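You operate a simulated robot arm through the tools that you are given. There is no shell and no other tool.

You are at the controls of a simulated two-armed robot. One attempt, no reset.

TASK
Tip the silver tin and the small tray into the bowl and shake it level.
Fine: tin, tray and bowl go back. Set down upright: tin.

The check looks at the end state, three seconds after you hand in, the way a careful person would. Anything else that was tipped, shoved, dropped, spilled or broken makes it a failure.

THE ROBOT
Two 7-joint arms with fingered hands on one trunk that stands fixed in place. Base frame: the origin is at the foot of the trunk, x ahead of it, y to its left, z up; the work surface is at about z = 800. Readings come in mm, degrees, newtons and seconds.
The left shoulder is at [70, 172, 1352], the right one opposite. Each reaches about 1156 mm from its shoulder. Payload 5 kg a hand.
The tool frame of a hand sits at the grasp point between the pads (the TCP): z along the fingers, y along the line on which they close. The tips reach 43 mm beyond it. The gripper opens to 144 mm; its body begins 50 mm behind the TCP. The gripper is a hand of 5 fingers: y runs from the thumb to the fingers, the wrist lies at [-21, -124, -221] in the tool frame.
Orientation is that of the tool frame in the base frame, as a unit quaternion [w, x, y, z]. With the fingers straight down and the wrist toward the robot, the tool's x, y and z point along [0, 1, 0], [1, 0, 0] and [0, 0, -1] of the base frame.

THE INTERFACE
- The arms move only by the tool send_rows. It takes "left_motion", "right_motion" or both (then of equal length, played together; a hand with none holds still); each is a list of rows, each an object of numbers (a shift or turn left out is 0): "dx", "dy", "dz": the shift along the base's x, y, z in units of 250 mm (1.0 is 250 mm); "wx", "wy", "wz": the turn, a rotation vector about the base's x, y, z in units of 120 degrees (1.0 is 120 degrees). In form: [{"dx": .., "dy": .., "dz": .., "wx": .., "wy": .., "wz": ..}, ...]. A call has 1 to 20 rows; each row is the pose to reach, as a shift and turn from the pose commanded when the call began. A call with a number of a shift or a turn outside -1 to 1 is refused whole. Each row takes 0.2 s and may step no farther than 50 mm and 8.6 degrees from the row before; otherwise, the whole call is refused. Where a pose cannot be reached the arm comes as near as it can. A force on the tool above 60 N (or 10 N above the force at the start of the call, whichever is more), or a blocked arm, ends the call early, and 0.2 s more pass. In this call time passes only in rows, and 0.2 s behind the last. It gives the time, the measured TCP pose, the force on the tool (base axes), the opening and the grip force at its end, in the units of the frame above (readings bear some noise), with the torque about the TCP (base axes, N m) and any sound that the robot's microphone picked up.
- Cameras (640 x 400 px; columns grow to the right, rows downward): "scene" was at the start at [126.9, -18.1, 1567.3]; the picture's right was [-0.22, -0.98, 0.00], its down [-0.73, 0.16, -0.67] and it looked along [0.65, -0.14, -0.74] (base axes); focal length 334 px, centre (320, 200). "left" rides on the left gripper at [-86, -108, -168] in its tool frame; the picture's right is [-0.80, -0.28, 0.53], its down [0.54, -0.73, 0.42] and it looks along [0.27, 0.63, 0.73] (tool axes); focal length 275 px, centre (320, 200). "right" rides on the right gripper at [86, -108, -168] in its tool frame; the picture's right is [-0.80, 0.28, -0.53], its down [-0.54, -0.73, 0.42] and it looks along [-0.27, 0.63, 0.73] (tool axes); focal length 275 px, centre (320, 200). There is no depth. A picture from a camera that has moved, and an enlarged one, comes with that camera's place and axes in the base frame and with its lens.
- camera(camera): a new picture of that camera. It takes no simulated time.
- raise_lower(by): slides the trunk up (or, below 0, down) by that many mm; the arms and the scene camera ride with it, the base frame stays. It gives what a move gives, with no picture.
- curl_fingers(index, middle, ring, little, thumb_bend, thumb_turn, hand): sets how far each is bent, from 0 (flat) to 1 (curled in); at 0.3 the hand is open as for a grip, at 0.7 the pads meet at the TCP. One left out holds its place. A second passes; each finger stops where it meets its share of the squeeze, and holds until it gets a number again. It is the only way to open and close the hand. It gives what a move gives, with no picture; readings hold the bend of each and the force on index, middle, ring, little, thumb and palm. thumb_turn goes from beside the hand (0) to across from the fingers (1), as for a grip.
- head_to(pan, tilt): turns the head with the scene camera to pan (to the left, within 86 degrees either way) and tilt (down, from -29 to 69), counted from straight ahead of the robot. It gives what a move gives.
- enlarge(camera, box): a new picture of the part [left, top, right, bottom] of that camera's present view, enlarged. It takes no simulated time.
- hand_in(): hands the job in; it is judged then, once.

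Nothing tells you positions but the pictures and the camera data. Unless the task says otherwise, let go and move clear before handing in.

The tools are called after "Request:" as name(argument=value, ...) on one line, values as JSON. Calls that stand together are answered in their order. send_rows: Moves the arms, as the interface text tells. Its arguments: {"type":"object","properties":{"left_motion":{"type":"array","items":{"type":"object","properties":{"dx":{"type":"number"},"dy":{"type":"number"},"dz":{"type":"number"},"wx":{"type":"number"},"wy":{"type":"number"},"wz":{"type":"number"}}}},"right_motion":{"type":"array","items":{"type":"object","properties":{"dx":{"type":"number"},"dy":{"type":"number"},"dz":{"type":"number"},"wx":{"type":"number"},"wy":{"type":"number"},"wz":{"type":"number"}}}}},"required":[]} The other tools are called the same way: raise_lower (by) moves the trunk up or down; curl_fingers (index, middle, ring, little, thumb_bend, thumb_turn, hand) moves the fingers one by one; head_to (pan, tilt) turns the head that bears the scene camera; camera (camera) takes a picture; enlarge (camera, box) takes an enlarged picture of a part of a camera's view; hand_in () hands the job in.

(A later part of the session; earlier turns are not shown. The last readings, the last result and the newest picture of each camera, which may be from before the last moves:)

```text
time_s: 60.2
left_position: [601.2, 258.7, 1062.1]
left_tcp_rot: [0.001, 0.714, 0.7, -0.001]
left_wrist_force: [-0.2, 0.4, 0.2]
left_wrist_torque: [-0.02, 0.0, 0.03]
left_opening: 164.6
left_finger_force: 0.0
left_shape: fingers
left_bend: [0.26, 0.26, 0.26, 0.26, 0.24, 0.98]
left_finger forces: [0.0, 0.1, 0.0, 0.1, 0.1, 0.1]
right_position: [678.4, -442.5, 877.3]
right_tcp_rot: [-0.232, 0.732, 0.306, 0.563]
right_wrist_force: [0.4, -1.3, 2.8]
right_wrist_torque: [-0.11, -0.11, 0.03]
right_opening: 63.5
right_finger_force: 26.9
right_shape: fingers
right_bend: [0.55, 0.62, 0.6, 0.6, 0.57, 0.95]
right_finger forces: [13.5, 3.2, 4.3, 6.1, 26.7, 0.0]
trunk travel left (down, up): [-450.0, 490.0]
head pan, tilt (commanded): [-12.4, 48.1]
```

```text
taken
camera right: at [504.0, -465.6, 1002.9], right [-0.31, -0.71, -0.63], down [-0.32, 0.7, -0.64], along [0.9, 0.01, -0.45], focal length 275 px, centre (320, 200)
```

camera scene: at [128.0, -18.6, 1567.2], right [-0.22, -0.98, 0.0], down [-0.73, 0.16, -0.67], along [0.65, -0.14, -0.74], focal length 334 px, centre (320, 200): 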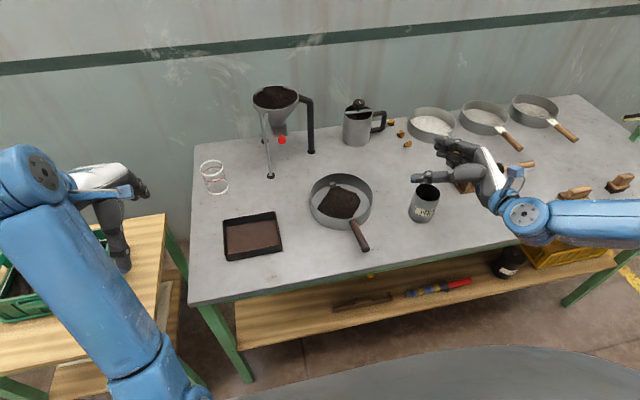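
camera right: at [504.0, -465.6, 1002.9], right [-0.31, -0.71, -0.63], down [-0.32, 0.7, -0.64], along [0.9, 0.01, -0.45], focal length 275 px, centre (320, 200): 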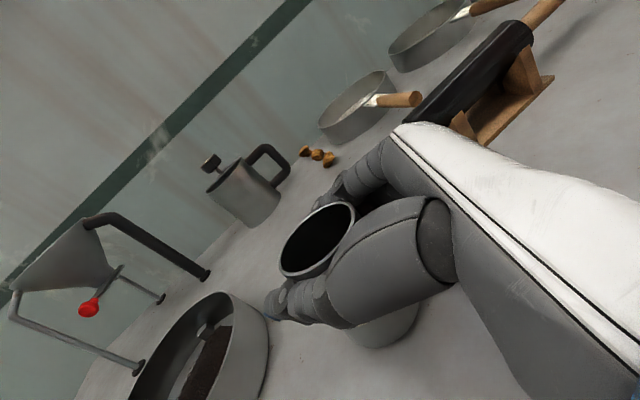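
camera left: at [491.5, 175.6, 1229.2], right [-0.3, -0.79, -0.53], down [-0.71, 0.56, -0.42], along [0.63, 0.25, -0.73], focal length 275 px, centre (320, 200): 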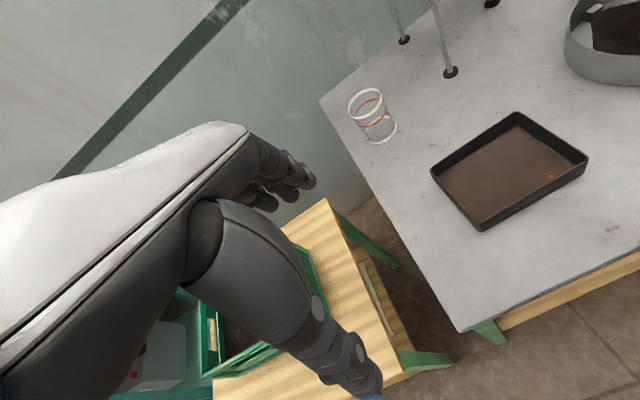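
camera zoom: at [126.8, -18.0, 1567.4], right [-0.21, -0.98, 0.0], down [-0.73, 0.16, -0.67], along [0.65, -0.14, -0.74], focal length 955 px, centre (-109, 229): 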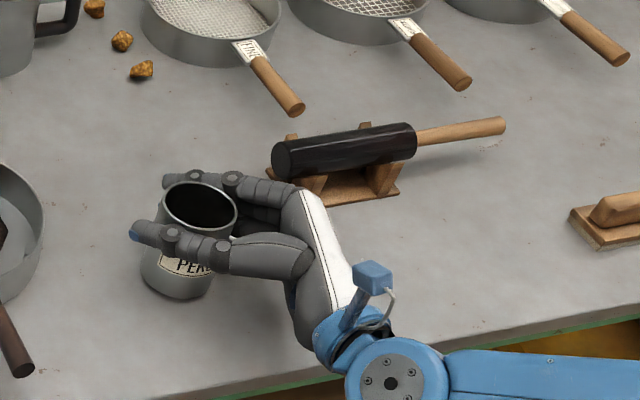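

The grip is about 27 N on the tin. I'll make a test lift.

Request:
send_rows(right_motion=[{"dz": 0.05}, {"dz": 0.1}, {"dz": 0.16}, {"dz": 0.24}])

Request:
enlarge(camera="scene", box=[380, 120, 560, 260])

Request:
camera(camera="right")

```text
time_s: 61.2
left_position: [601.6, 258.3, 1061.8]
left_tcp_rot: [0.001, 0.714, 0.701, -0.001]
left_wrist_force: [-0.5, 0.0, 0.2]
left_wrist_torque: [0.02, 0.0, 0.04]
left_opening: 164.7
left_finger_force: 0.1
left_shape: fingers
left_bend: [0.26, 0.26, 0.26, 0.26, 0.24, 0.98]
left_finger forces: [0.0, 0.0, 0.0, 0.0, 0.1, 0.0]
right_position: [679.8, -443.8, 937.7]
right_tcp_rot: [-0.232, 0.732, 0.306, 0.563]
right_wrist_force: [0.2, 0.7, -2.0]
right_wrist_torque: [-0.01, -0.04, -0.05]
right_opening: 63.6
right_finger_force: 26.7
right_shape: fingers
right_bend: [0.55, 0.62, 0.6, 0.6, 0.57, 0.95]
right_finger forces: [13.6, 2.9, 4.0, 5.5, 26.7, 0.0]
trunk travel left (down, up): [-450.0, 490.0]
head pan, tilt (commanded): [-12.4, 48.1]
```

```text
2.86 times, centred on (470, 190) of scene
camera zoom: at [126.3, -17.7, 1567.4], right [-0.21, -0.98, 0.0], down [-0.73, 0.16, -0.67], along [0.65, -0.14, -0.74], focal length 955 px, centre (-109, 229)
```

zoom: 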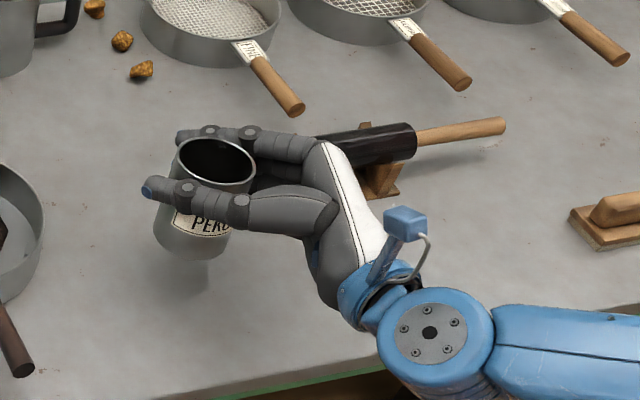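

```text
taken
camera right: at [503.6, -465.8, 1063.4], right [-0.31, -0.71, -0.63], down [-0.32, 0.7, -0.64], along [0.9, 0.01, -0.45], focal length 275 px, centre (320, 200)
```

right: 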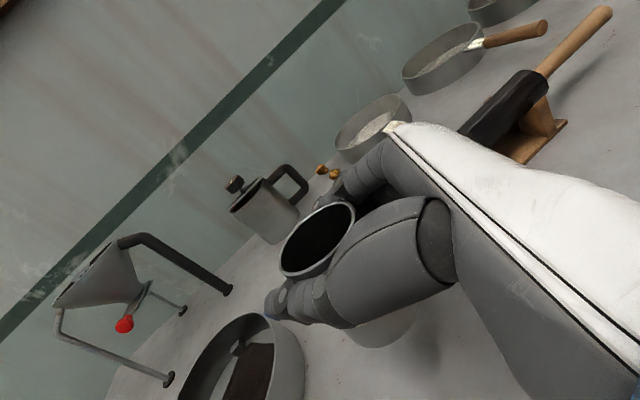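

The tin is lifted and steady, with a load of about 2 N. I'll raise it a bit more and carry it upright to above the bowl.

Request:
send_rows(right_motion=[{"dz": 0.08}, {"dz": 0.19}, {"dx": 0.02, "dy": 0.06, "dz": 0.2}, {"dx": 0.06, "dy": 0.17, "dz": 0.2}, {"dx": 0.11, "dy": 0.29, "dz": 0.2}, {"dx": 0.16, "dy": 0.42, "dz": 0.2}, {"dx": 0.21, "dy": 0.55, "dz": 0.2}, {"dx": 0.25, "dy": 0.65, "dz": 0.2}, {"dx": 0.28, "dy": 0.72, "dz": 0.2}])

Request:
camera(camera="scene")

Request:
camera(camera="right")

Request:
camera(camera="left")

```text
time_s: 63.2
left_position: [602.9, 258.7, 1062.3]
left_tcp_rot: [0.001, 0.714, 0.7, -0.001]
left_wrist_force: [0.1, -0.5, 0.7]
left_wrist_torque: [0.0, 0.03, -0.01]
left_opening: 164.8
left_finger_force: 0.0
left_shape: fingers
left_bend: [0.26, 0.26, 0.26, 0.26, 0.24, 0.98]
left_finger forces: [0.1, 0.0, 0.0, 0.0, 0.0, 0.0]
right_position: [749.5, -264.7, 986.1]
right_tcp_rot: [-0.233, 0.732, 0.305, 0.563]
right_wrist_force: [-0.2, 0.1, -0.9]
right_wrist_torque: [0.0, 0.01, -0.01]
right_opening: 63.4
right_finger_force: 26.3
right_shape: fingers
right_bend: [0.55, 0.62, 0.6, 0.6, 0.57, 0.95]
right_finger forces: [13.6, 2.9, 3.9, 5.4, 26.5, 0.0]
trunk travel left (down, up): [-450.0, 490.0]
head pan, tilt (commanded): [-12.4, 48.1]
```

```text
taken
camera scene: at [127.6, -17.7, 1567.3], right [-0.22, -0.98, 0.0], down [-0.73, 0.16, -0.67], along [0.65, -0.14, -0.74], focal length 334 px, centre (320, 200)
```

scene: 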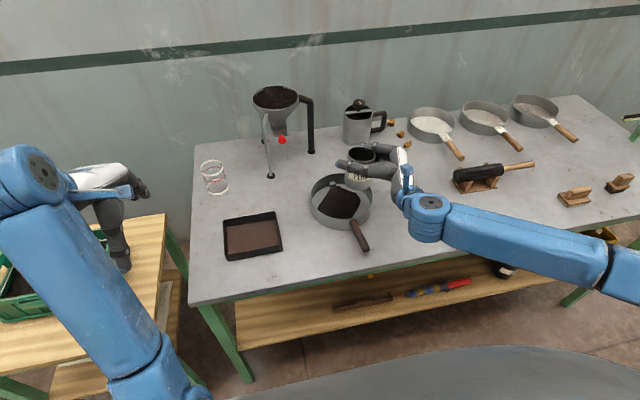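

```text
taken
camera right: at [574.7, -286.1, 1112.9], right [-0.31, -0.71, -0.63], down [-0.32, 0.7, -0.64], along [0.9, 0.01, -0.45], focal length 275 px, centre (320, 200)
```

right: 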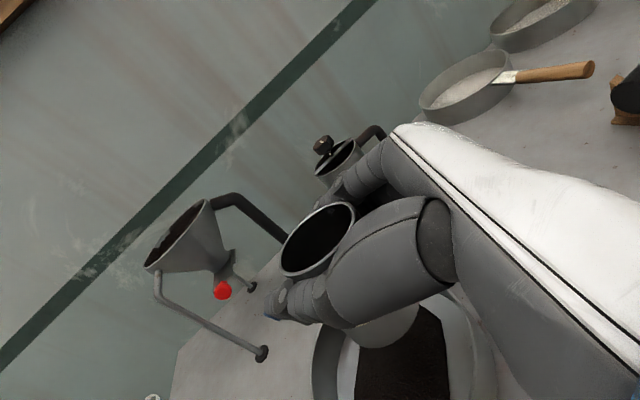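

```text
taken
camera left: at [492.5, 175.6, 1228.6], right [-0.3, -0.79, -0.53], down [-0.71, 0.56, -0.42], along [0.63, 0.25, -0.73], focal length 275 px, centre (320, 200)
```

left: 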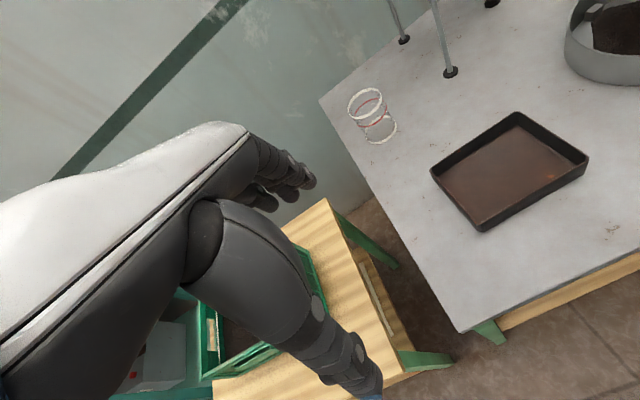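

The tin hangs upright over the bowl at (750, -265) with the arm comfortable. I'll tip it left in stages, starting with about 56°, which should keep the lip over the bowl's centre.

Request:
send_rows(right_motion=[{"wx": -0.0517, "wy": 0.0215, "wz": 0.0163}, {"wx": -0.1034, "wy": 0.043, "wz": 0.0326}, {"wx": -0.155, "wy": 0.0645, "wz": 0.0489}, {"dz": -0.01, "wx": -0.2068, "wy": 0.086, "wz": 0.0652}, {"dz": -0.03, "wx": -0.2585, "wy": 0.1075, "wz": 0.0815}, {"dz": -0.05, "wx": -0.3102, "wy": 0.129, "wz": 0.0978}])

Request:
camera(camera="scene")

Request:
camera(camera="right")

```text
time_s: 64.2
left_position: [599.6, 260.4, 1062.0]
left_tcp_rot: [0.0, 0.715, 0.699, -0.001]
left_wrist_force: [-0.3, -0.4, -0.3]
left_wrist_torque: [-0.01, 0.05, -0.01]
left_opening: 165.1
left_finger_force: 0.0
left_shape: fingers
left_bend: [0.26, 0.26, 0.26, 0.26, 0.24, 0.98]
left_finger forces: [0.0, 0.0, 0.0, 0.0, 0.0, 0.0]
right_position: [692.7, -254.2, 902.7]
right_tcp_rot: [-0.2, 0.803, 0.384, 0.409]
right_wrist_force: [2.8, 1.6, 29.2]
right_wrist_torque: [-1.12, 0.1, 0.03]
right_opening: 64.8
right_finger_force: 40.8
right_shape: fingers
right_bend: [0.53, 0.63, 0.62, 0.62, 0.58, 0.94]
right_finger forces: [17.4, 1.2, 0.0, 37.8, 25.1, 0.0]
right hand out of reach, approached as far as the arm can: row 3, 4, 5
trunk travel left (down, up): [-450.0, 490.0]
head pan, tilt (commanded): [-12.4, 48.1]
stopped in row 5 (right hand): the force on the tool passed its limit at 83 N (the readings are from after the stop); the commanded pose is now the measured one
```

```text
taken
camera scene: at [124.5, -16.5, 1567.8], right [-0.22, -0.98, 0.0], down [-0.73, 0.16, -0.67], along [0.65, -0.14, -0.74], focal length 334 px, centre (320, 200)
```

scene: 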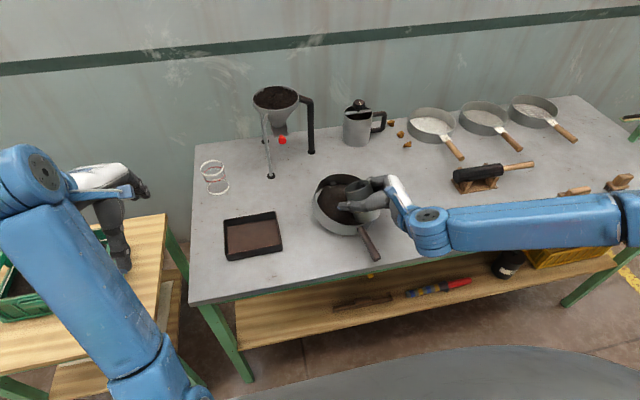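

```text
taken
camera right: at [555.6, -253.4, 1071.2], right [-0.34, -0.88, -0.34], down [-0.55, 0.48, -0.68], along [0.76, -0.05, -0.65], focal length 275 px, centre (320, 200)
```

right: 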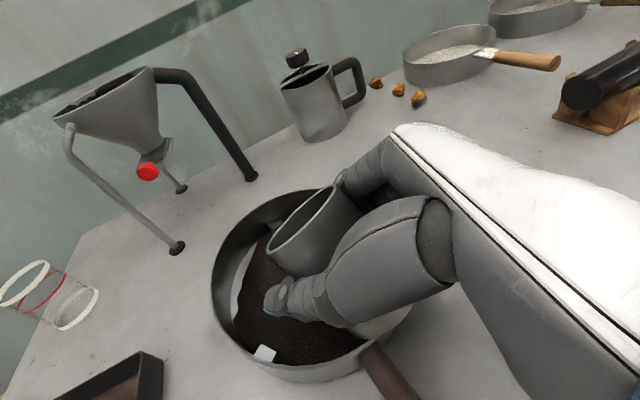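

The arm ran out of reach while rotating and sank, and the tin or hand pressed on the bowl. I'll stop and look closely before moving.

Request:
enlarge(camera="scene", box=[280, 140, 460, 280])

Request:
enlarge(camera="right", box=[190, 140, 470, 400])

```text
2.86 times, centred on (370, 210) of scene
camera zoom: at [124.5, -16.5, 1567.8], right [-0.22, -0.98, 0.0], down [-0.73, 0.16, -0.67], along [0.65, -0.14, -0.74], focal length 955 px, centre (177, 171)
```

zoom: 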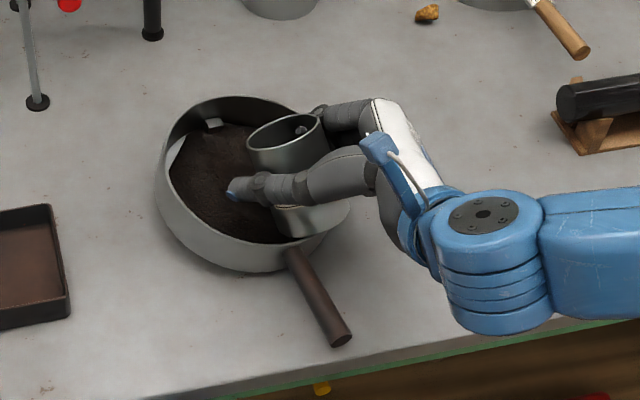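

```text
1.54 times, centred on (330, 270) of right
camera zoom: at [555.6, -253.4, 1071.2], right [-0.34, -0.88, -0.34], down [-0.55, 0.48, -0.68], along [0.76, -0.05, -0.65], focal length 424 px, centre (305, 92)
```

zoom: 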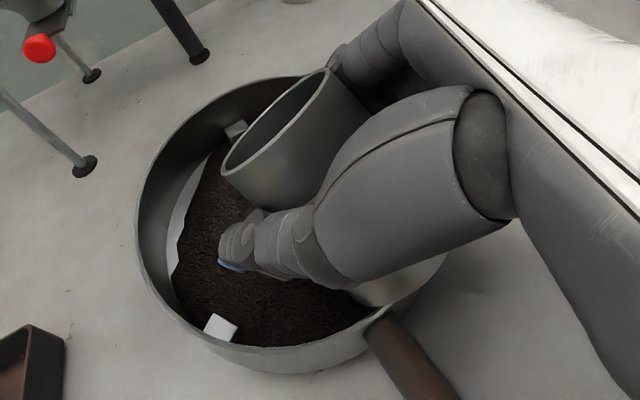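

The little finger is pressing on the bowl's right rim and the tin is tilted left over the bowl, with the tea all still inside. I'll lift straight up, slowly.

Request:
send_rows(right_motion=[{"dz": 0.02}, {"dz": 0.04}, {"dz": 0.06}, {"dz": 0.09}, {"dz": 0.12}])

Request:
enlarge(camera="scene", box=[280, 140, 460, 280])

Request:
camera(camera="right")

```text
time_s: 65.4
left_position: [601.9, 257.9, 1061.2]
left_tcp_rot: [0.0, 0.715, 0.7, 0.0]
left_wrist_force: [-0.3, 0.0, 0.1]
left_wrist_torque: [-0.04, 0.03, 0.01]
left_opening: 164.8
left_finger_force: 0.1
left_shape: fingers
left_bend: [0.26, 0.26, 0.26, 0.26, 0.24, 0.98]
left_finger forces: [0.0, 0.0, 0.0, 0.0, 0.1, 0.0]
right_position: [692.2, -255.8, 926.7]
right_tcp_rot: [-0.201, 0.805, 0.383, 0.405]
right_wrist_force: [-0.4, 1.1, -2.2]
right_wrist_torque: [0.03, 0.01, -0.03]
right_opening: 64.8
right_finger_force: 24.3
right_shape: fingers
right_bend: [0.53, 0.63, 0.62, 0.61, 0.58, 0.95]
right_finger forces: [17.6, 1.5, 0.6, 4.8, 24.4, 0.0]
trunk travel left (down, up): [-450.0, 490.0]
head pan, tilt (commanded): [-12.4, 48.1]
```

```text
2.86 times, centred on (370, 210) of scene
camera zoom: at [127.4, -17.5, 1567.2], right [-0.22, -0.98, 0.0], down [-0.73, 0.16, -0.67], along [0.65, -0.14, -0.74], focal length 955 px, centre (177, 171)
```

zoom: 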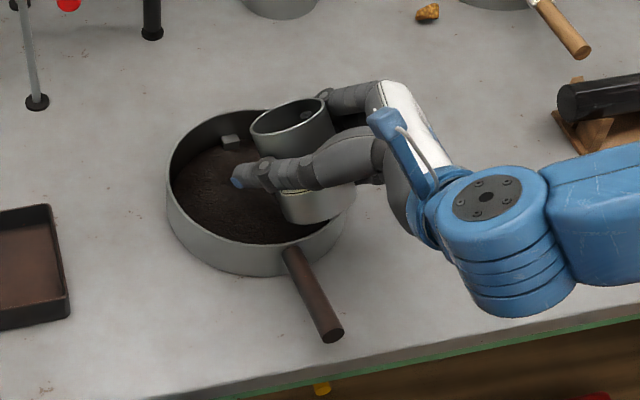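

```text
taken
camera right: at [555.8, -254.9, 1095.5], right [-0.35, -0.88, -0.33], down [-0.56, 0.48, -0.68], along [0.75, -0.05, -0.66], focal length 275 px, centre (320, 200)
```

right: 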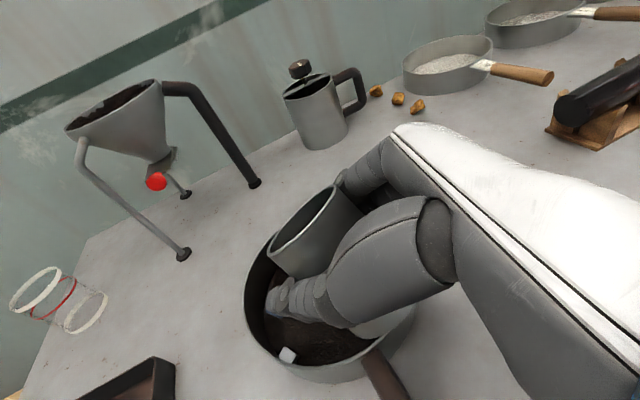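

The bowl has settled flat, with its tea inside and nothing visible on the bench. I'll check the tin's contents and the bench around the bowl.

Request:
enlarge(camera="scene", box=[330, 160, 400, 230])

Request:
enlarge(camera="right", box=[230, 170, 430, 390])

Request:
enlarge(camera="scene", box=[300, 150, 420, 290])

```text
5.71 times, centred on (365, 195) of scene
camera zoom: at [127.4, -17.5, 1567.2], right [-0.22, -0.98, 0.0], down [-0.73, 0.16, -0.67], along [0.65, -0.14, -0.74], focal length 1911 px, centre (63, 229)
```

zoom: 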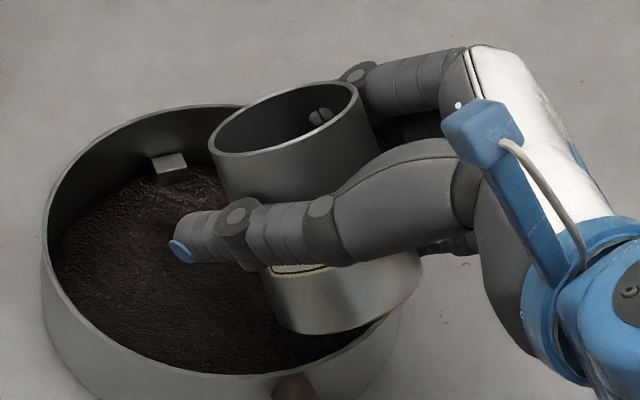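

```text
1.82 times, centred on (330, 280) of right
camera zoom: at [555.8, -254.9, 1095.5], right [-0.35, -0.88, -0.33], down [-0.56, 0.48, -0.68], along [0.75, -0.05, -0.66], focal length 500 px, centre (302, 54)
```

zoom: 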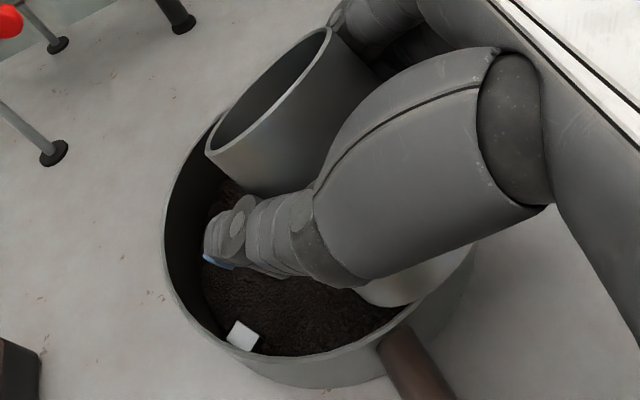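

```text
2.86 times, centred on (360, 220) of scene
camera zoom: at [127.4, -17.5, 1567.2], right [-0.22, -0.98, 0.0], down [-0.73, 0.16, -0.67], along [0.65, -0.14, -0.74], focal length 955 px, centre (206, 143)
```

zoom: 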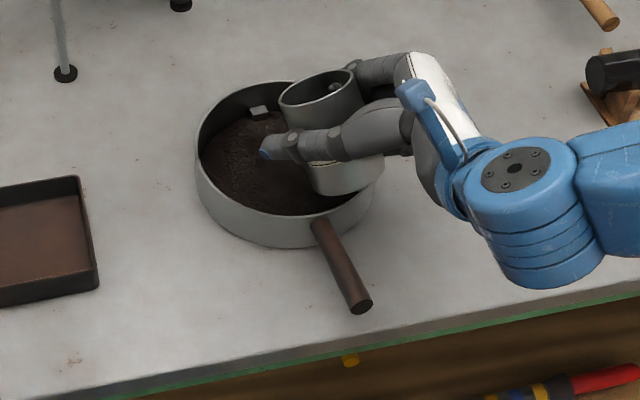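

The tea in the bowl is spread out and the bench is clean, though the bowl was nudged about 20 mm. I can't see into the tin from here, so I'll turn the left hand's camera toward the bowl for a second viewpoint.

Request:
send_rows(left_motion=[{"dz": 0.06, "wz": -0.06}, {"dy": -0.04, "dz": 0.12, "wz": -0.12}, {"dy": -0.08, "dz": 0.18, "wz": -0.18}, {"dy": -0.12, "dz": 0.24, "wz": -0.24}, {"dy": -0.16, "dz": 0.3, "wz": -0.3}, {"dy": -0.2, "dz": 0.36, "wz": -0.36}])

Request:
camera(camera="left")

Request:
camera(camera="scene")

```text
time_s: 66.0
left_position: [594.2, 353.8, 1066.3]
left_tcp_rot: [-0.062, 0.746, 0.66, 0.055]
left_wrist_force: [0.0, 0.1, 0.4]
left_wrist_torque: [-0.02, -0.03, -0.03]
left_opening: 165.1
left_finger_force: 0.0
left_shape: fingers
left_bend: [0.26, 0.26, 0.26, 0.26, 0.24, 0.98]
left_finger forces: [0.1, 0.0, 0.1, 0.1, 0.1, 0.1]
left hand out of reach, approached as far as the arm can: row 1, 2
right_position: [691.0, -255.6, 928.0]
right_tcp_rot: [-0.199, 0.806, 0.383, 0.406]
right_wrist_force: [-0.1, 0.8, -1.3]
right_wrist_torque: [0.04, 0.02, -0.02]
right_opening: 64.8
right_finger_force: 24.6
right_shape: fingers
right_bend: [0.53, 0.63, 0.62, 0.61, 0.58, 0.95]
right_finger forces: [17.4, 1.4, 0.8, 4.8, 24.4, 0.0]
trunk travel left (down, up): [-450.0, 490.0]
head pan, tilt (commanded): [-12.4, 48.1]
stopped in row 2 (left hand): the arm was blocked; the commanded pose is now the measured one
```

```text
taken
camera left: at [476.3, 254.9, 1217.9], right [-0.38, -0.66, -0.65], down [-0.65, 0.69, -0.31], along [0.66, 0.31, -0.69], focal length 275 px, centre (320, 200)
```

left: 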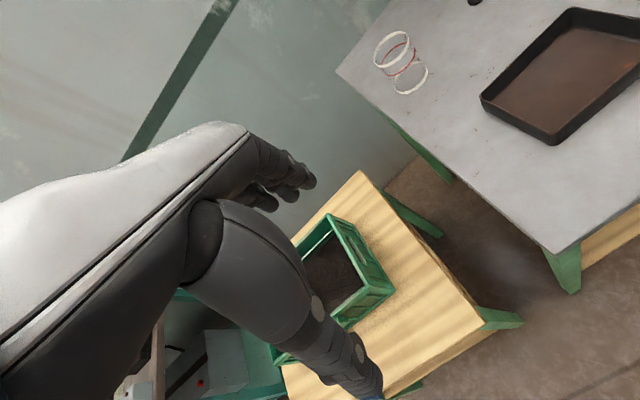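

```text
taken
camera scene: at [126.7, -15.5, 1567.4], right [-0.21, -0.98, 0.0], down [-0.73, 0.16, -0.67], along [0.65, -0.14, -0.74], focal length 334 px, centre (320, 200)
```

scene: 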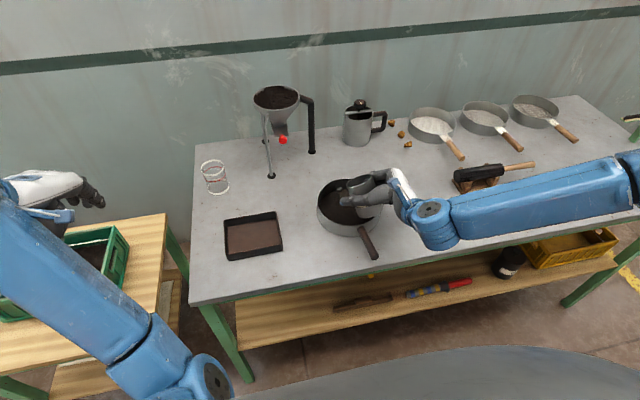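

The left arm didn't gain a view and drifted left, so I'll leave it there, clear of everything. I'll raise the right hand with the tin well above the bowl before trying any further rotation.

Request:
send_rows(right_motion=[{"dz": 0.05}, {"dz": 0.12}, {"dz": 0.2}, {"dx": 0.02, "dz": 0.28}, {"dx": 0.04, "dz": 0.36}])

Request:
camera(camera="scene")

Request:
camera(camera="right")

```text
time_s: 67.2
left_position: [594.0, 352.6, 1066.3]
left_tcp_rot: [-0.063, 0.746, 0.661, 0.055]
left_wrist_force: [-0.3, 0.4, 0.6]
left_wrist_torque: [-0.01, 0.01, -0.01]
left_opening: 164.9
left_finger_force: 0.1
left_shape: fingers
left_bend: [0.26, 0.26, 0.26, 0.26, 0.24, 0.98]
left_finger forces: [0.1, 0.0, 0.0, 0.0, 0.0, 0.0]
right_position: [694.5, -266.4, 994.5]
right_tcp_rot: [-0.205, 0.795, 0.389, 0.417]
right_wrist_force: [-0.1, -0.4, -1.6]
right_wrist_torque: [0.0, 0.0, -0.02]
right_opening: 64.9
right_finger_force: 24.4
right_shape: fingers
right_bend: [0.53, 0.63, 0.62, 0.61, 0.58, 0.95]
right_finger forces: [17.4, 1.5, 1.0, 4.7, 24.4, 0.1]
right hand out of reach, approached as far as the arm can: row 3, 4, 5
trunk travel left (down, up): [-450.0, 490.0]
head pan, tilt (commanded): [-12.4, 48.1]
```

```text
taken
camera scene: at [127.3, -17.2, 1567.3], right [-0.21, -0.98, 0.0], down [-0.73, 0.16, -0.67], along [0.65, -0.14, -0.74], focal length 334 px, centre (320, 200)
```

scene: 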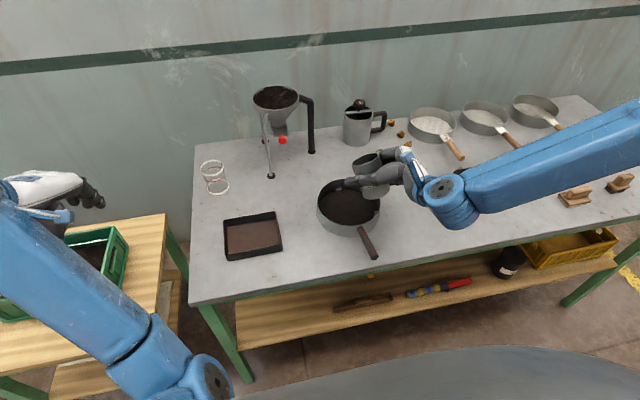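

```text
taken
camera right: at [554.5, -269.7, 1160.2], right [-0.32, -0.88, -0.35], down [-0.55, 0.48, -0.69], along [0.77, -0.03, -0.64], focal length 275 px, centre (320, 200)
```

right: 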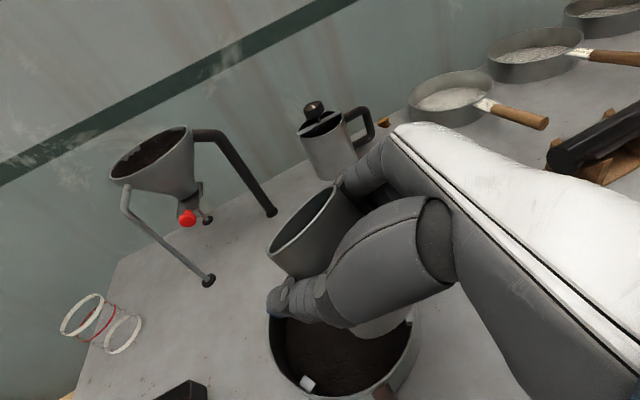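

The arm keeps running into its limit tipping this way, as the elbow swings up, so this grip can't pour. A top grip tipped the other way may suit the right arm better. I'll undo the tilt, return the tin upright to its place, and test that motion empty-handed first.

Request:
send_rows(right_motion=[{"dx": 0.04, "wx": 0.0243, "wy": -0.0222, "wz": -0.0116}, {"dx": 0.09, "wx": 0.0486, "wy": -0.0444, "wz": -0.0233}, {"dx": 0.14, "wx": 0.073, "wy": -0.0667, "wz": -0.0349}, {"dx": 0.18, "wx": 0.0973, "wy": -0.0889, "wz": -0.0466}, {"dx": 0.22, "wx": 0.1216, "wy": -0.1111, "wz": -0.0582}])

Request:
camera(camera="scene")

Request:
camera(camera="right")

```text
time_s: 68.4
left_position: [593.7, 351.1, 1065.9]
left_tcp_rot: [-0.063, 0.746, 0.66, 0.056]
left_wrist_force: [-0.7, -0.5, 0.1]
left_wrist_torque: [0.04, 0.0, -0.01]
left_opening: 164.8
left_finger_force: 0.2
left_shape: fingers
left_bend: [0.26, 0.26, 0.26, 0.26, 0.24, 0.98]
left_finger forces: [0.1, 0.0, 0.0, 0.0, 0.0, 0.0]
right_position: [750.0, -267.6, 993.6]
right_tcp_rot: [-0.23, 0.743, 0.299, 0.553]
right_wrist_force: [-0.8, -1.0, -0.7]
right_wrist_torque: [-0.02, 0.01, 0.07]
right_opening: 64.9
right_finger_force: 24.2
right_shape: fingers
right_bend: [0.53, 0.63, 0.62, 0.61, 0.58, 0.95]
right_finger forces: [17.5, 1.5, 0.9, 4.6, 24.3, 0.1]
trunk travel left (down, up): [-450.0, 490.0]
head pan, tilt (commanded): [-12.4, 48.1]
```

```text
taken
camera scene: at [127.3, -18.8, 1567.3], right [-0.22, -0.98, 0.0], down [-0.73, 0.16, -0.67], along [0.65, -0.14, -0.74], focal length 334 px, centre (320, 200)
```

scene: 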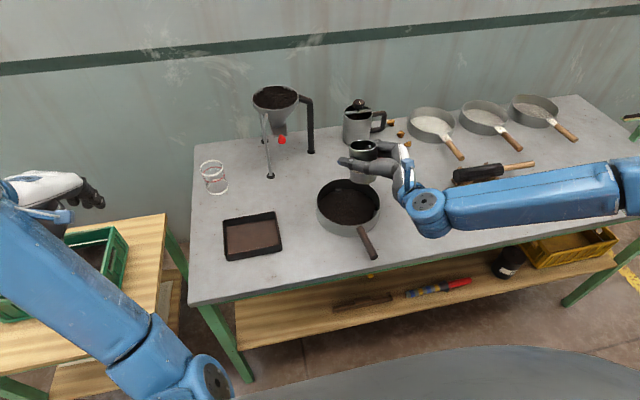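

```text
taken
camera right: at [577.4, -287.4, 1124.6], right [-0.33, -0.71, -0.62], down [-0.33, 0.7, -0.63], along [0.88, -0.01, -0.47], focal length 275 px, centre (320, 200)
```

right: 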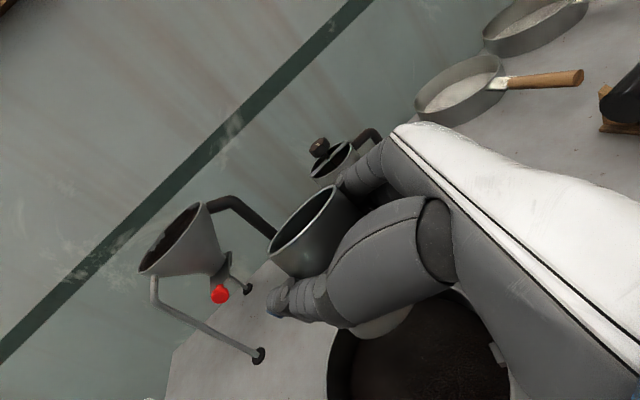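

Back at the earlier pose with the tin roughly upright. I'll look into the tin and the bowl to see where the tea is.

Request:
enlarge(camera="scene", box=[300, 120, 420, 260])

Request:
enlarge(camera="scene", box=[330, 125, 400, 195])

Request:
enlarge(camera="right", box=[230, 160, 430, 360])

```text
2.86 times, centred on (360, 190) of scene
camera zoom: at [127.3, -18.8, 1567.3], right [-0.22, -0.98, 0.0], down [-0.73, 0.16, -0.67], along [0.65, -0.14, -0.74], focal length 955 px, centre (206, 229)
```

zoom: 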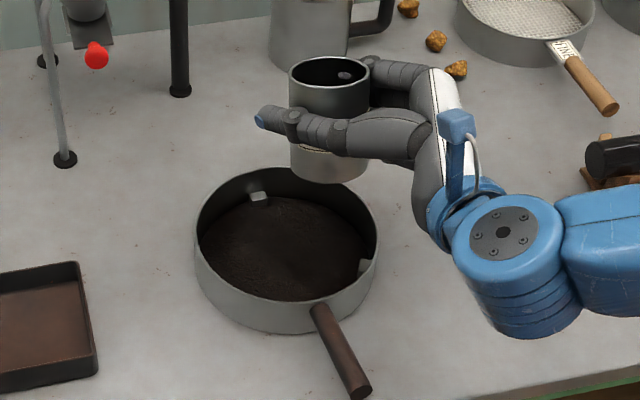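

```text
5.71 times, centred on (365, 160) of scene
camera zoom: at [127.3, -18.8, 1567.3], right [-0.22, -0.98, 0.0], down [-0.73, 0.16, -0.67], along [0.65, -0.14, -0.74], focal length 1911 px, centre (63, 429)
```

zoom: 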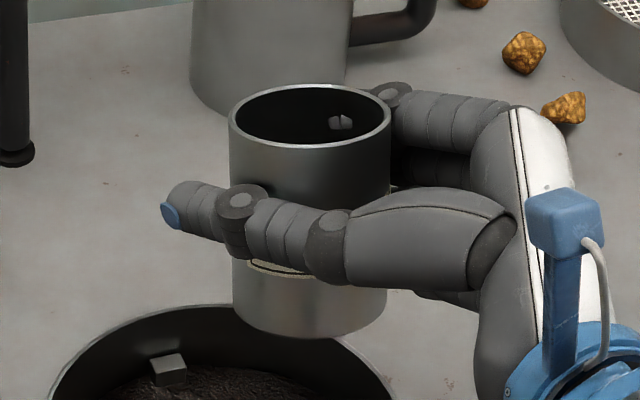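

```text
2.00 times, centred on (330, 260) of right
camera zoom: at [577.4, -287.4, 1124.6], right [-0.33, -0.71, -0.62], down [-0.33, 0.7, -0.63], along [0.88, -0.01, -0.47], focal length 551 px, centre (300, 80)
```

zoom: 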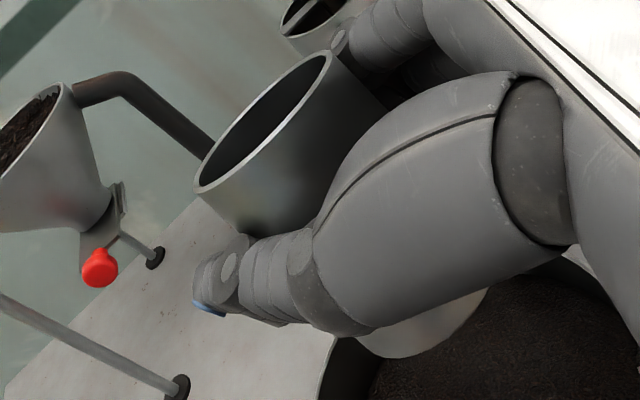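

The bench is clean and the bowl's tea now fills its floor with a domed heap. The tin's inside looks dark with no tea surface showing, so it may have emptied into the bowl during that bump. I'll take it back above its home spot and then find a way to check inside.

Request:
send_rows(right_motion=[{"dx": -0.03, "dy": -0.08, "wx": 0.01}, {"dx": -0.07, "dy": -0.19, "wx": 0.02}, {"dx": -0.12, "dy": -0.31, "wx": 0.03}, {"dx": -0.17, "dy": -0.44, "wx": 0.04}, {"dx": -0.22, "dy": -0.56, "wx": 0.05}, {"dx": -0.26, "dy": -0.65, "wx": 0.06}, {"dx": -0.28, "dy": -0.702, "wx": 0.065}])

Request:
enlarge(camera="scene", box=[380, 110, 520, 250])

Request:
camera(camera="right")

Request:
enlarge(camera="scene", box=[290, 160, 410, 280])

```text
time_s: 70.0
left_position: [594.0, 351.3, 1065.7]
left_tcp_rot: [-0.063, 0.746, 0.661, 0.056]
left_wrist_force: [-0.1, -0.7, -0.3]
left_wrist_torque: [0.04, 0.0, -0.02]
left_opening: 164.7
left_finger_force: 0.1
left_shape: fingers
left_bend: [0.26, 0.26, 0.26, 0.26, 0.24, 0.98]
left_finger forces: [0.0, 0.0, 0.1, 0.1, 0.0, 0.1]
right_position: [680.0, -443.9, 996.6]
right_tcp_rot: [-0.28, 0.725, 0.262, 0.572]
right_wrist_force: [-0.3, 0.6, -0.2]
right_wrist_torque: [-0.02, 0.01, 0.0]
right_opening: 64.7
right_finger_force: 24.4
right_shape: fingers
right_bend: [0.53, 0.63, 0.62, 0.61, 0.58, 0.95]
right_finger forces: [17.5, 1.5, 0.9, 4.7, 24.3, 0.0]
trunk travel left (down, up): [-450.0, 490.0]
head pan, tilt (commanded): [-12.4, 48.1]
```

```text
2.86 times, centred on (450, 180) of scene
camera zoom: at [126.7, -18.5, 1567.4], right [-0.21, -0.98, 0.0], down [-0.73, 0.16, -0.67], along [0.65, -0.14, -0.74], focal length 955 px, centre (-51, 257)
```

zoom: 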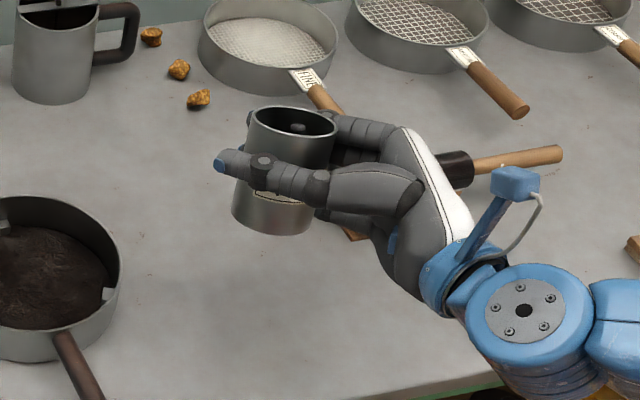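

```text
taken
camera right: at [507.6, -480.0, 1122.4], right [-0.33, -0.62, -0.71], down [-0.33, 0.78, -0.53], along [0.88, 0.06, -0.47], focal length 275 px, centre (320, 200)
```

right: 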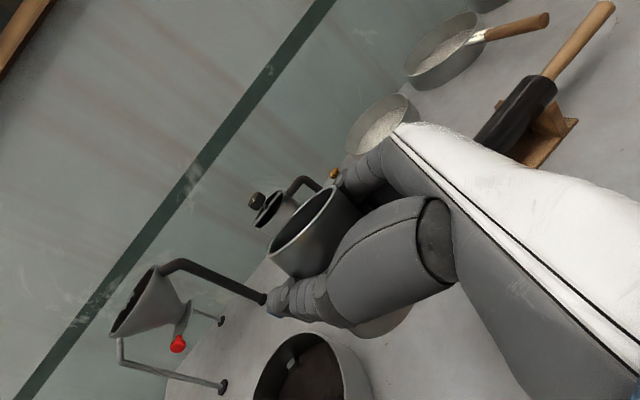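

```text
3.33 times, centred on (350, 220) of scene
camera zoom: at [126.7, -18.5, 1567.4], right [-0.21, -0.98, 0.0], down [-0.73, 0.16, -0.67], along [0.65, -0.14, -0.74], focal length 1115 px, centre (220, 133)
```

zoom: 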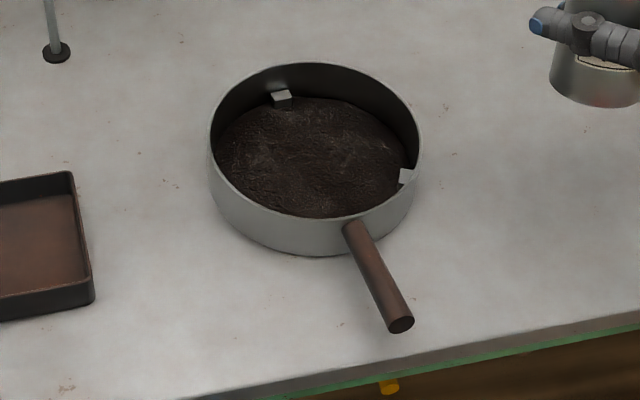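

I'll zoom in on the tin to judge its lean and see inside.

Request:
enlarge(camera="scene", box=[405, 135, 475, 205])

```text
5.71 times, centred on (440, 170) of scene
camera zoom: at [126.7, -18.5, 1567.4], right [-0.21, -0.98, 0.0], down [-0.73, 0.16, -0.67], along [0.65, -0.14, -0.74], focal length 1911 px, centre (-366, 371)
```

zoom: 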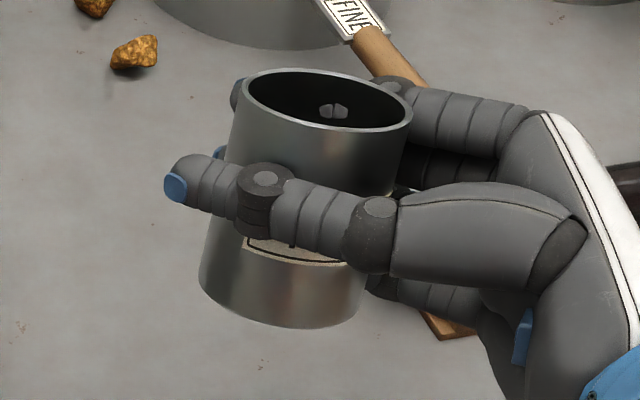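

The rim ellipse shows the tin has slipped in the grip and leans about 17° away from the camera and 5° left, which is why I can't see in. I'll rotate the hand to stand it upright.

Request:
send_rows(right_motion=[{"wx": -0.015, "wy": -0.04}, {"wx": -0.03, "wy": -0.08}, {"wx": -0.046, "wy": -0.121}])

Request:
enlarge(camera="scene", box=[405, 135, 475, 205])

Request:
camera(camera="scene")

```text
time_s: 70.8
left_position: [595.0, 351.4, 1065.4]
left_tcp_rot: [-0.063, 0.746, 0.66, 0.056]
left_wrist_force: [0.4, 0.6, 0.7]
left_wrist_torque: [-0.01, 0.02, 0.0]
left_opening: 165.0
left_finger_force: 0.1
left_shape: fingers
left_bend: [0.26, 0.26, 0.26, 0.26, 0.24, 0.98]
left_finger forces: [0.0, 0.0, 0.0, 0.0, 0.0, 0.0]
right_position: [680.2, -443.1, 994.1]
right_tcp_rot: [-0.21, 0.659, 0.322, 0.646]
right_wrist_force: [0.4, 0.1, -1.6]
right_wrist_torque: [-0.02, 0.03, -0.04]
right_opening: 64.9
right_finger_force: 24.2
right_shape: fingers
right_bend: [0.53, 0.63, 0.62, 0.61, 0.58, 0.95]
right_finger forces: [17.4, 1.5, 0.8, 4.6, 24.4, 0.0]
trunk travel left (down, up): [-450.0, 490.0]
head pan, tilt (commanded): [-12.4, 48.1]
```

```text
5.71 times, centred on (440, 170) of scene
camera zoom: at [127.3, -18.4, 1567.3], right [-0.22, -0.98, 0.0], down [-0.73, 0.16, -0.67], along [0.65, -0.14, -0.74], focal length 1911 px, centre (-366, 371)
```

zoom: 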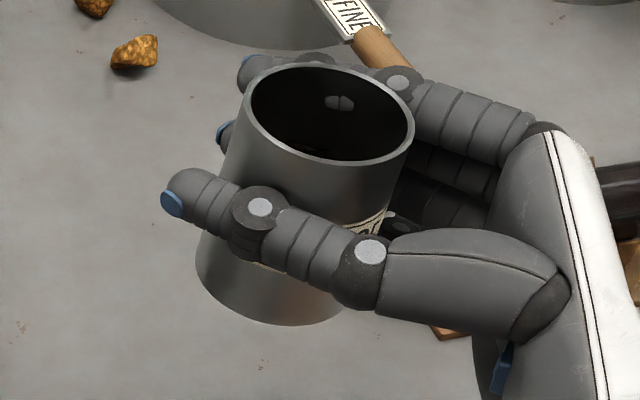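

```text
taken
camera scene: at [127.3, -18.4, 1567.3], right [-0.22, -0.98, 0.0], down [-0.73, 0.16, -0.67], along [0.65, -0.14, -0.74], focal length 334 px, centre (320, 200)
```

scene: 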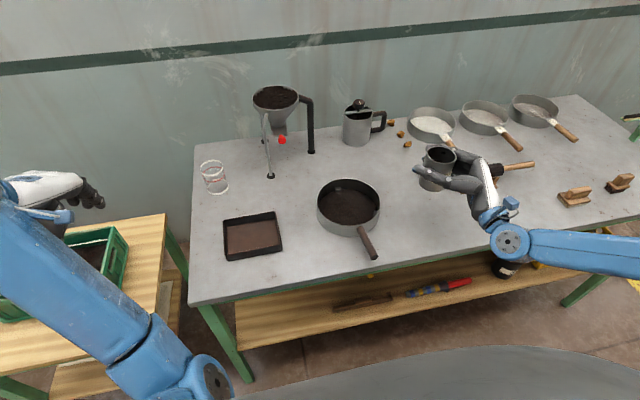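

The tin is now close to upright, but from here I only see about 49 mm down and the tea surface was about 50 mm below the rim at the start. I'll tip it a little toward the camera, well short of spilling, to see deeper.

Request:
send_rows(right_motion=[{"wx": -0.035, "wy": -0.045}, {"wx": -0.07, "wy": -0.09}, {"wx": -0.1, "wy": -0.13}])

Request:
enlarge(camera="scene", box=[405, 135, 475, 205])

```text
time_s: 71.6
left_position: [594.0, 352.2, 1065.0]
left_tcp_rot: [-0.064, 0.746, 0.66, 0.056]
left_wrist_force: [0.9, 0.0, 0.4]
left_wrist_torque: [0.03, 0.02, 0.0]
left_opening: 164.9
left_finger_force: 0.1
left_shape: fingers
left_bend: [0.26, 0.26, 0.26, 0.26, 0.24, 0.98]
left_finger forces: [0.0, 0.0, 0.0, 0.1, 0.0, 0.0]
right_position: [680.1, -443.7, 995.4]
right_tcp_rot: [-0.094, 0.584, 0.413, 0.692]
right_wrist_force: [0.3, 0.5, -1.1]
right_wrist_torque: [-0.01, -0.01, 0.05]
right_opening: 65.0
right_finger_force: 23.7
right_shape: fingers
right_bend: [0.53, 0.63, 0.62, 0.61, 0.58, 0.95]
right_finger forces: [17.3, 1.4, 0.8, 4.5, 24.4, 0.0]
trunk travel left (down, up): [-450.0, 490.0]
head pan, tilt (commanded): [-12.4, 48.1]
```

```text
5.71 times, centred on (440, 170) of scene
camera zoom: at [127.1, -18.4, 1567.4], right [-0.22, -0.98, 0.0], down [-0.73, 0.16, -0.67], along [0.65, -0.14, -0.74], focal length 1911 px, centre (-366, 371)
```

zoom: 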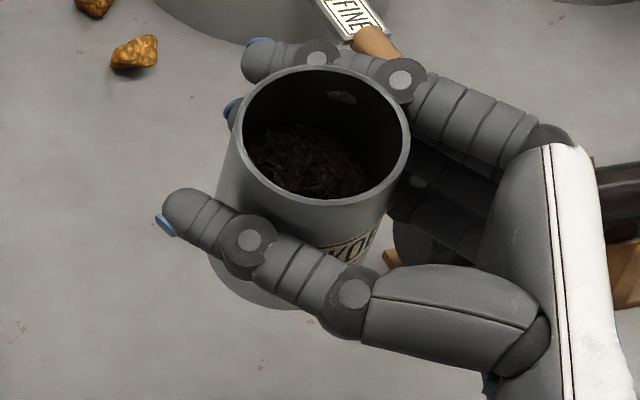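

The tea is all still in the tin, about half full, so nothing was lost. I'll stand the tin exactly upright again, set it down at home, and try a better grip.

Request:
send_rows(right_motion=[{"wx": 0.038, "wy": 0.036}, {"wx": 0.077, "wy": 0.071}, {"wx": 0.1156, "wy": 0.107}])

Request:
enlarge(camera="scene", box=[405, 135, 475, 205])

Request:
camera(camera="right")

```text
time_s: 72.4
left_position: [594.0, 352.8, 1064.9]
left_tcp_rot: [-0.063, 0.746, 0.66, 0.056]
left_wrist_force: [-0.9, 0.0, -0.9]
left_wrist_torque: [-0.04, -0.04, 0.01]
left_opening: 165.3
left_finger_force: 0.0
left_shape: fingers
left_bend: [0.26, 0.26, 0.26, 0.26, 0.24, 0.98]
left_finger forces: [0.0, 0.0, 0.1, 0.0, 0.0, 0.0]
right_position: [678.8, -443.7, 995.7]
right_tcp_rot: [-0.21, 0.642, 0.313, 0.667]
right_wrist_force: [0.6, -1.2, -1.2]
right_wrist_torque: [0.01, 0.03, -0.02]
right_opening: 64.7
right_finger_force: 24.4
right_shape: fingers
right_bend: [0.53, 0.63, 0.62, 0.61, 0.58, 0.95]
right_finger forces: [17.3, 1.5, 0.8, 4.6, 24.4, 0.0]
trunk travel left (down, up): [-450.0, 490.0]
head pan, tilt (commanded): [-12.4, 48.1]
```

```text
5.71 times, centred on (440, 170) of scene
camera zoom: at [126.7, -18.0, 1567.4], right [-0.21, -0.98, 0.0], down [-0.73, 0.16, -0.67], along [0.65, -0.14, -0.74], focal length 1911 px, centre (-366, 371)
```

zoom: 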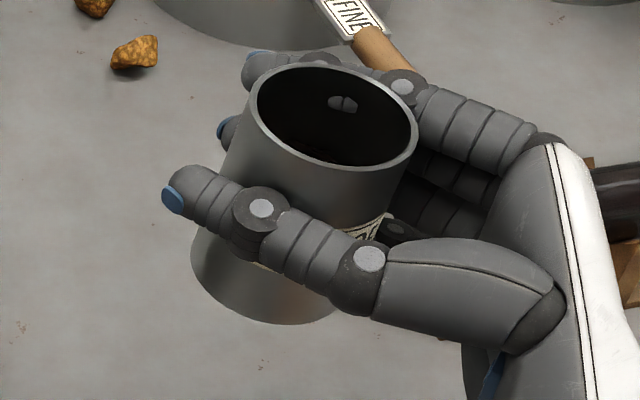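

```text
taken
camera right: at [476.5, -470.0, 1067.3], right [-0.13, -0.67, -0.73], down [-0.14, 0.74, -0.65], along [0.98, 0.02, -0.19], focal length 275 px, centre (320, 200)
```

right: 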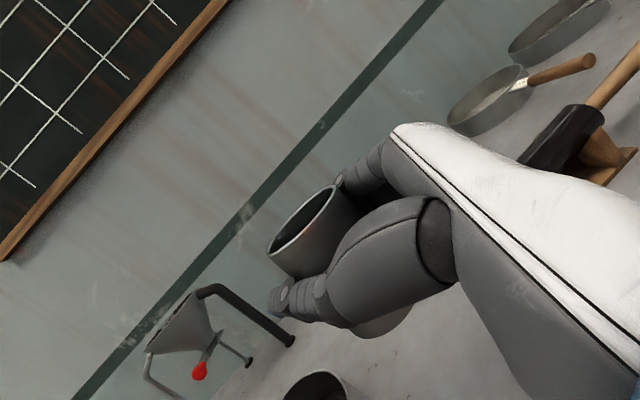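

The tin is upright again (rim ellipse and sides match a level tin) and its bottom is about 67 mm below the TCP. I'll lower it to its home spot.

Request:
send_rows(right_motion=[{"dy": 0.005, "dz": -0.1}, {"dy": 0.01, "dz": -0.22}, {"dy": 0.015, "dz": -0.34}, {"dy": 0.02, "dz": -0.43}, {"dy": 0.02, "dz": -0.47}])

Request:
enlarge(camera="scene", box=[390, 150, 480, 240])

Request:
camera(camera="right")

```text
time_s: 73.6
left_position: [593.8, 351.7, 1064.8]
left_tcp_rot: [-0.064, 0.746, 0.66, 0.055]
left_wrist_force: [0.2, 0.0, -0.1]
left_wrist_torque: [0.0, 0.0, 0.0]
left_opening: 165.1
left_finger_force: 0.0
left_shape: fingers
left_bend: [0.26, 0.26, 0.26, 0.26, 0.24, 0.98]
left_finger forces: [0.0, 0.1, 0.0, 0.0, 0.0, 0.0]
right_position: [679.9, -437.8, 877.0]
right_tcp_rot: [-0.209, 0.642, 0.314, 0.668]
right_wrist_force: [0.7, 0.7, -1.1]
right_wrist_torque: [-0.02, -0.02, -0.04]
right_opening: 64.8
right_finger_force: 24.4
right_shape: fingers
right_bend: [0.53, 0.63, 0.62, 0.61, 0.58, 0.95]
right_finger forces: [17.4, 1.5, 0.8, 4.7, 24.3, 0.0]
trunk travel left (down, up): [-450.0, 490.0]
head pan, tilt (commanded): [-12.4, 48.1]
```

```text
4.44 times, centred on (435, 195) of scene
camera zoom: at [127.0, -18.2, 1567.4], right [-0.22, -0.98, 0.0], down [-0.73, 0.16, -0.67], along [0.65, -0.14, -0.74], focal length 1486 px, centre (-191, 222)
```

zoom: 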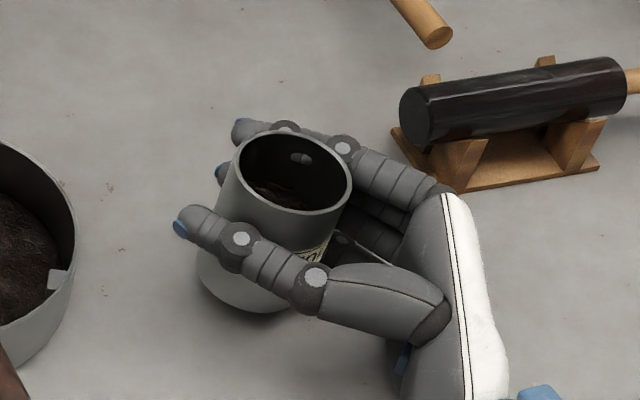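

```text
taken
camera right: at [477.0, -465.4, 949.6], right [-0.13, -0.67, -0.73], down [-0.14, 0.74, -0.65], along [0.98, 0.02, -0.19], focal length 275 px, centre (320, 200)
```

right: 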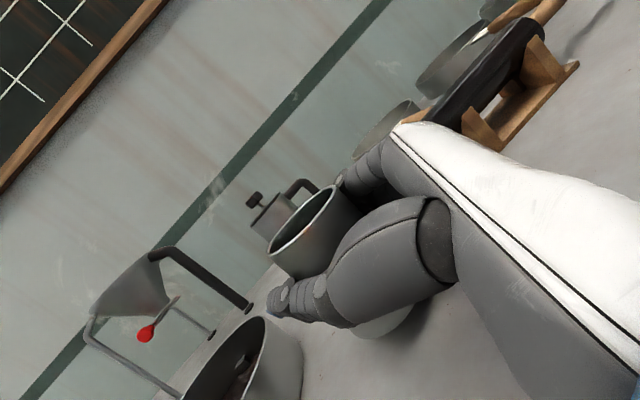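

The bottom is nearly at the bench. I'll go down in 2 mm steps until it touches.

Request:
send_rows(right_motion=[{"dz": -0.01}, {"dz": -0.02}, {"dz": -0.028}, {"dz": -0.036}, {"dz": -0.042}])

Request:
enlarge(camera="scene", box=[390, 150, 480, 240])

```text
time_s: 74.8
left_position: [592.1, 353.7, 1067.6]
left_tcp_rot: [-0.062, 0.746, 0.661, 0.056]
left_wrist_force: [0.1, -0.2, 0.3]
left_wrist_torque: [-0.01, 0.0, 0.05]
left_opening: 165.1
left_finger_force: 0.0
left_shape: fingers
left_bend: [0.26, 0.26, 0.26, 0.26, 0.24, 0.98]
left_finger forces: [0.0, 0.0, 0.1, 0.0, 0.1, 0.0]
right_position: [679.6, -438.0, 873.3]
right_tcp_rot: [-0.207, 0.641, 0.315, 0.669]
right_wrist_force: [1.7, -3.8, 34.8]
right_wrist_torque: [-3.08, 2.46, 0.42]
right_opening: 64.8
right_finger_force: 43.0
right_shape: fingers
right_bend: [0.53, 0.63, 0.62, 0.61, 0.58, 0.95]
right_finger forces: [17.4, 1.4, 0.8, 4.7, 24.4, 36.6]
trunk travel left (down, up): [-450.0, 490.0]
head pan, tilt (commanded): [-12.4, 48.1]
```

```text
4.44 times, centred on (435, 195) of scene
camera zoom: at [123.8, -15.6, 1568.1], right [-0.21, -0.98, 0.0], down [-0.73, 0.16, -0.67], along [0.65, -0.14, -0.74], focal length 1486 px, centre (-191, 222)
```

zoom: 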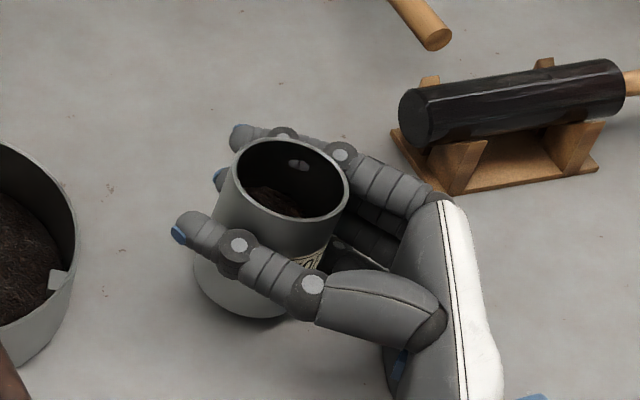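

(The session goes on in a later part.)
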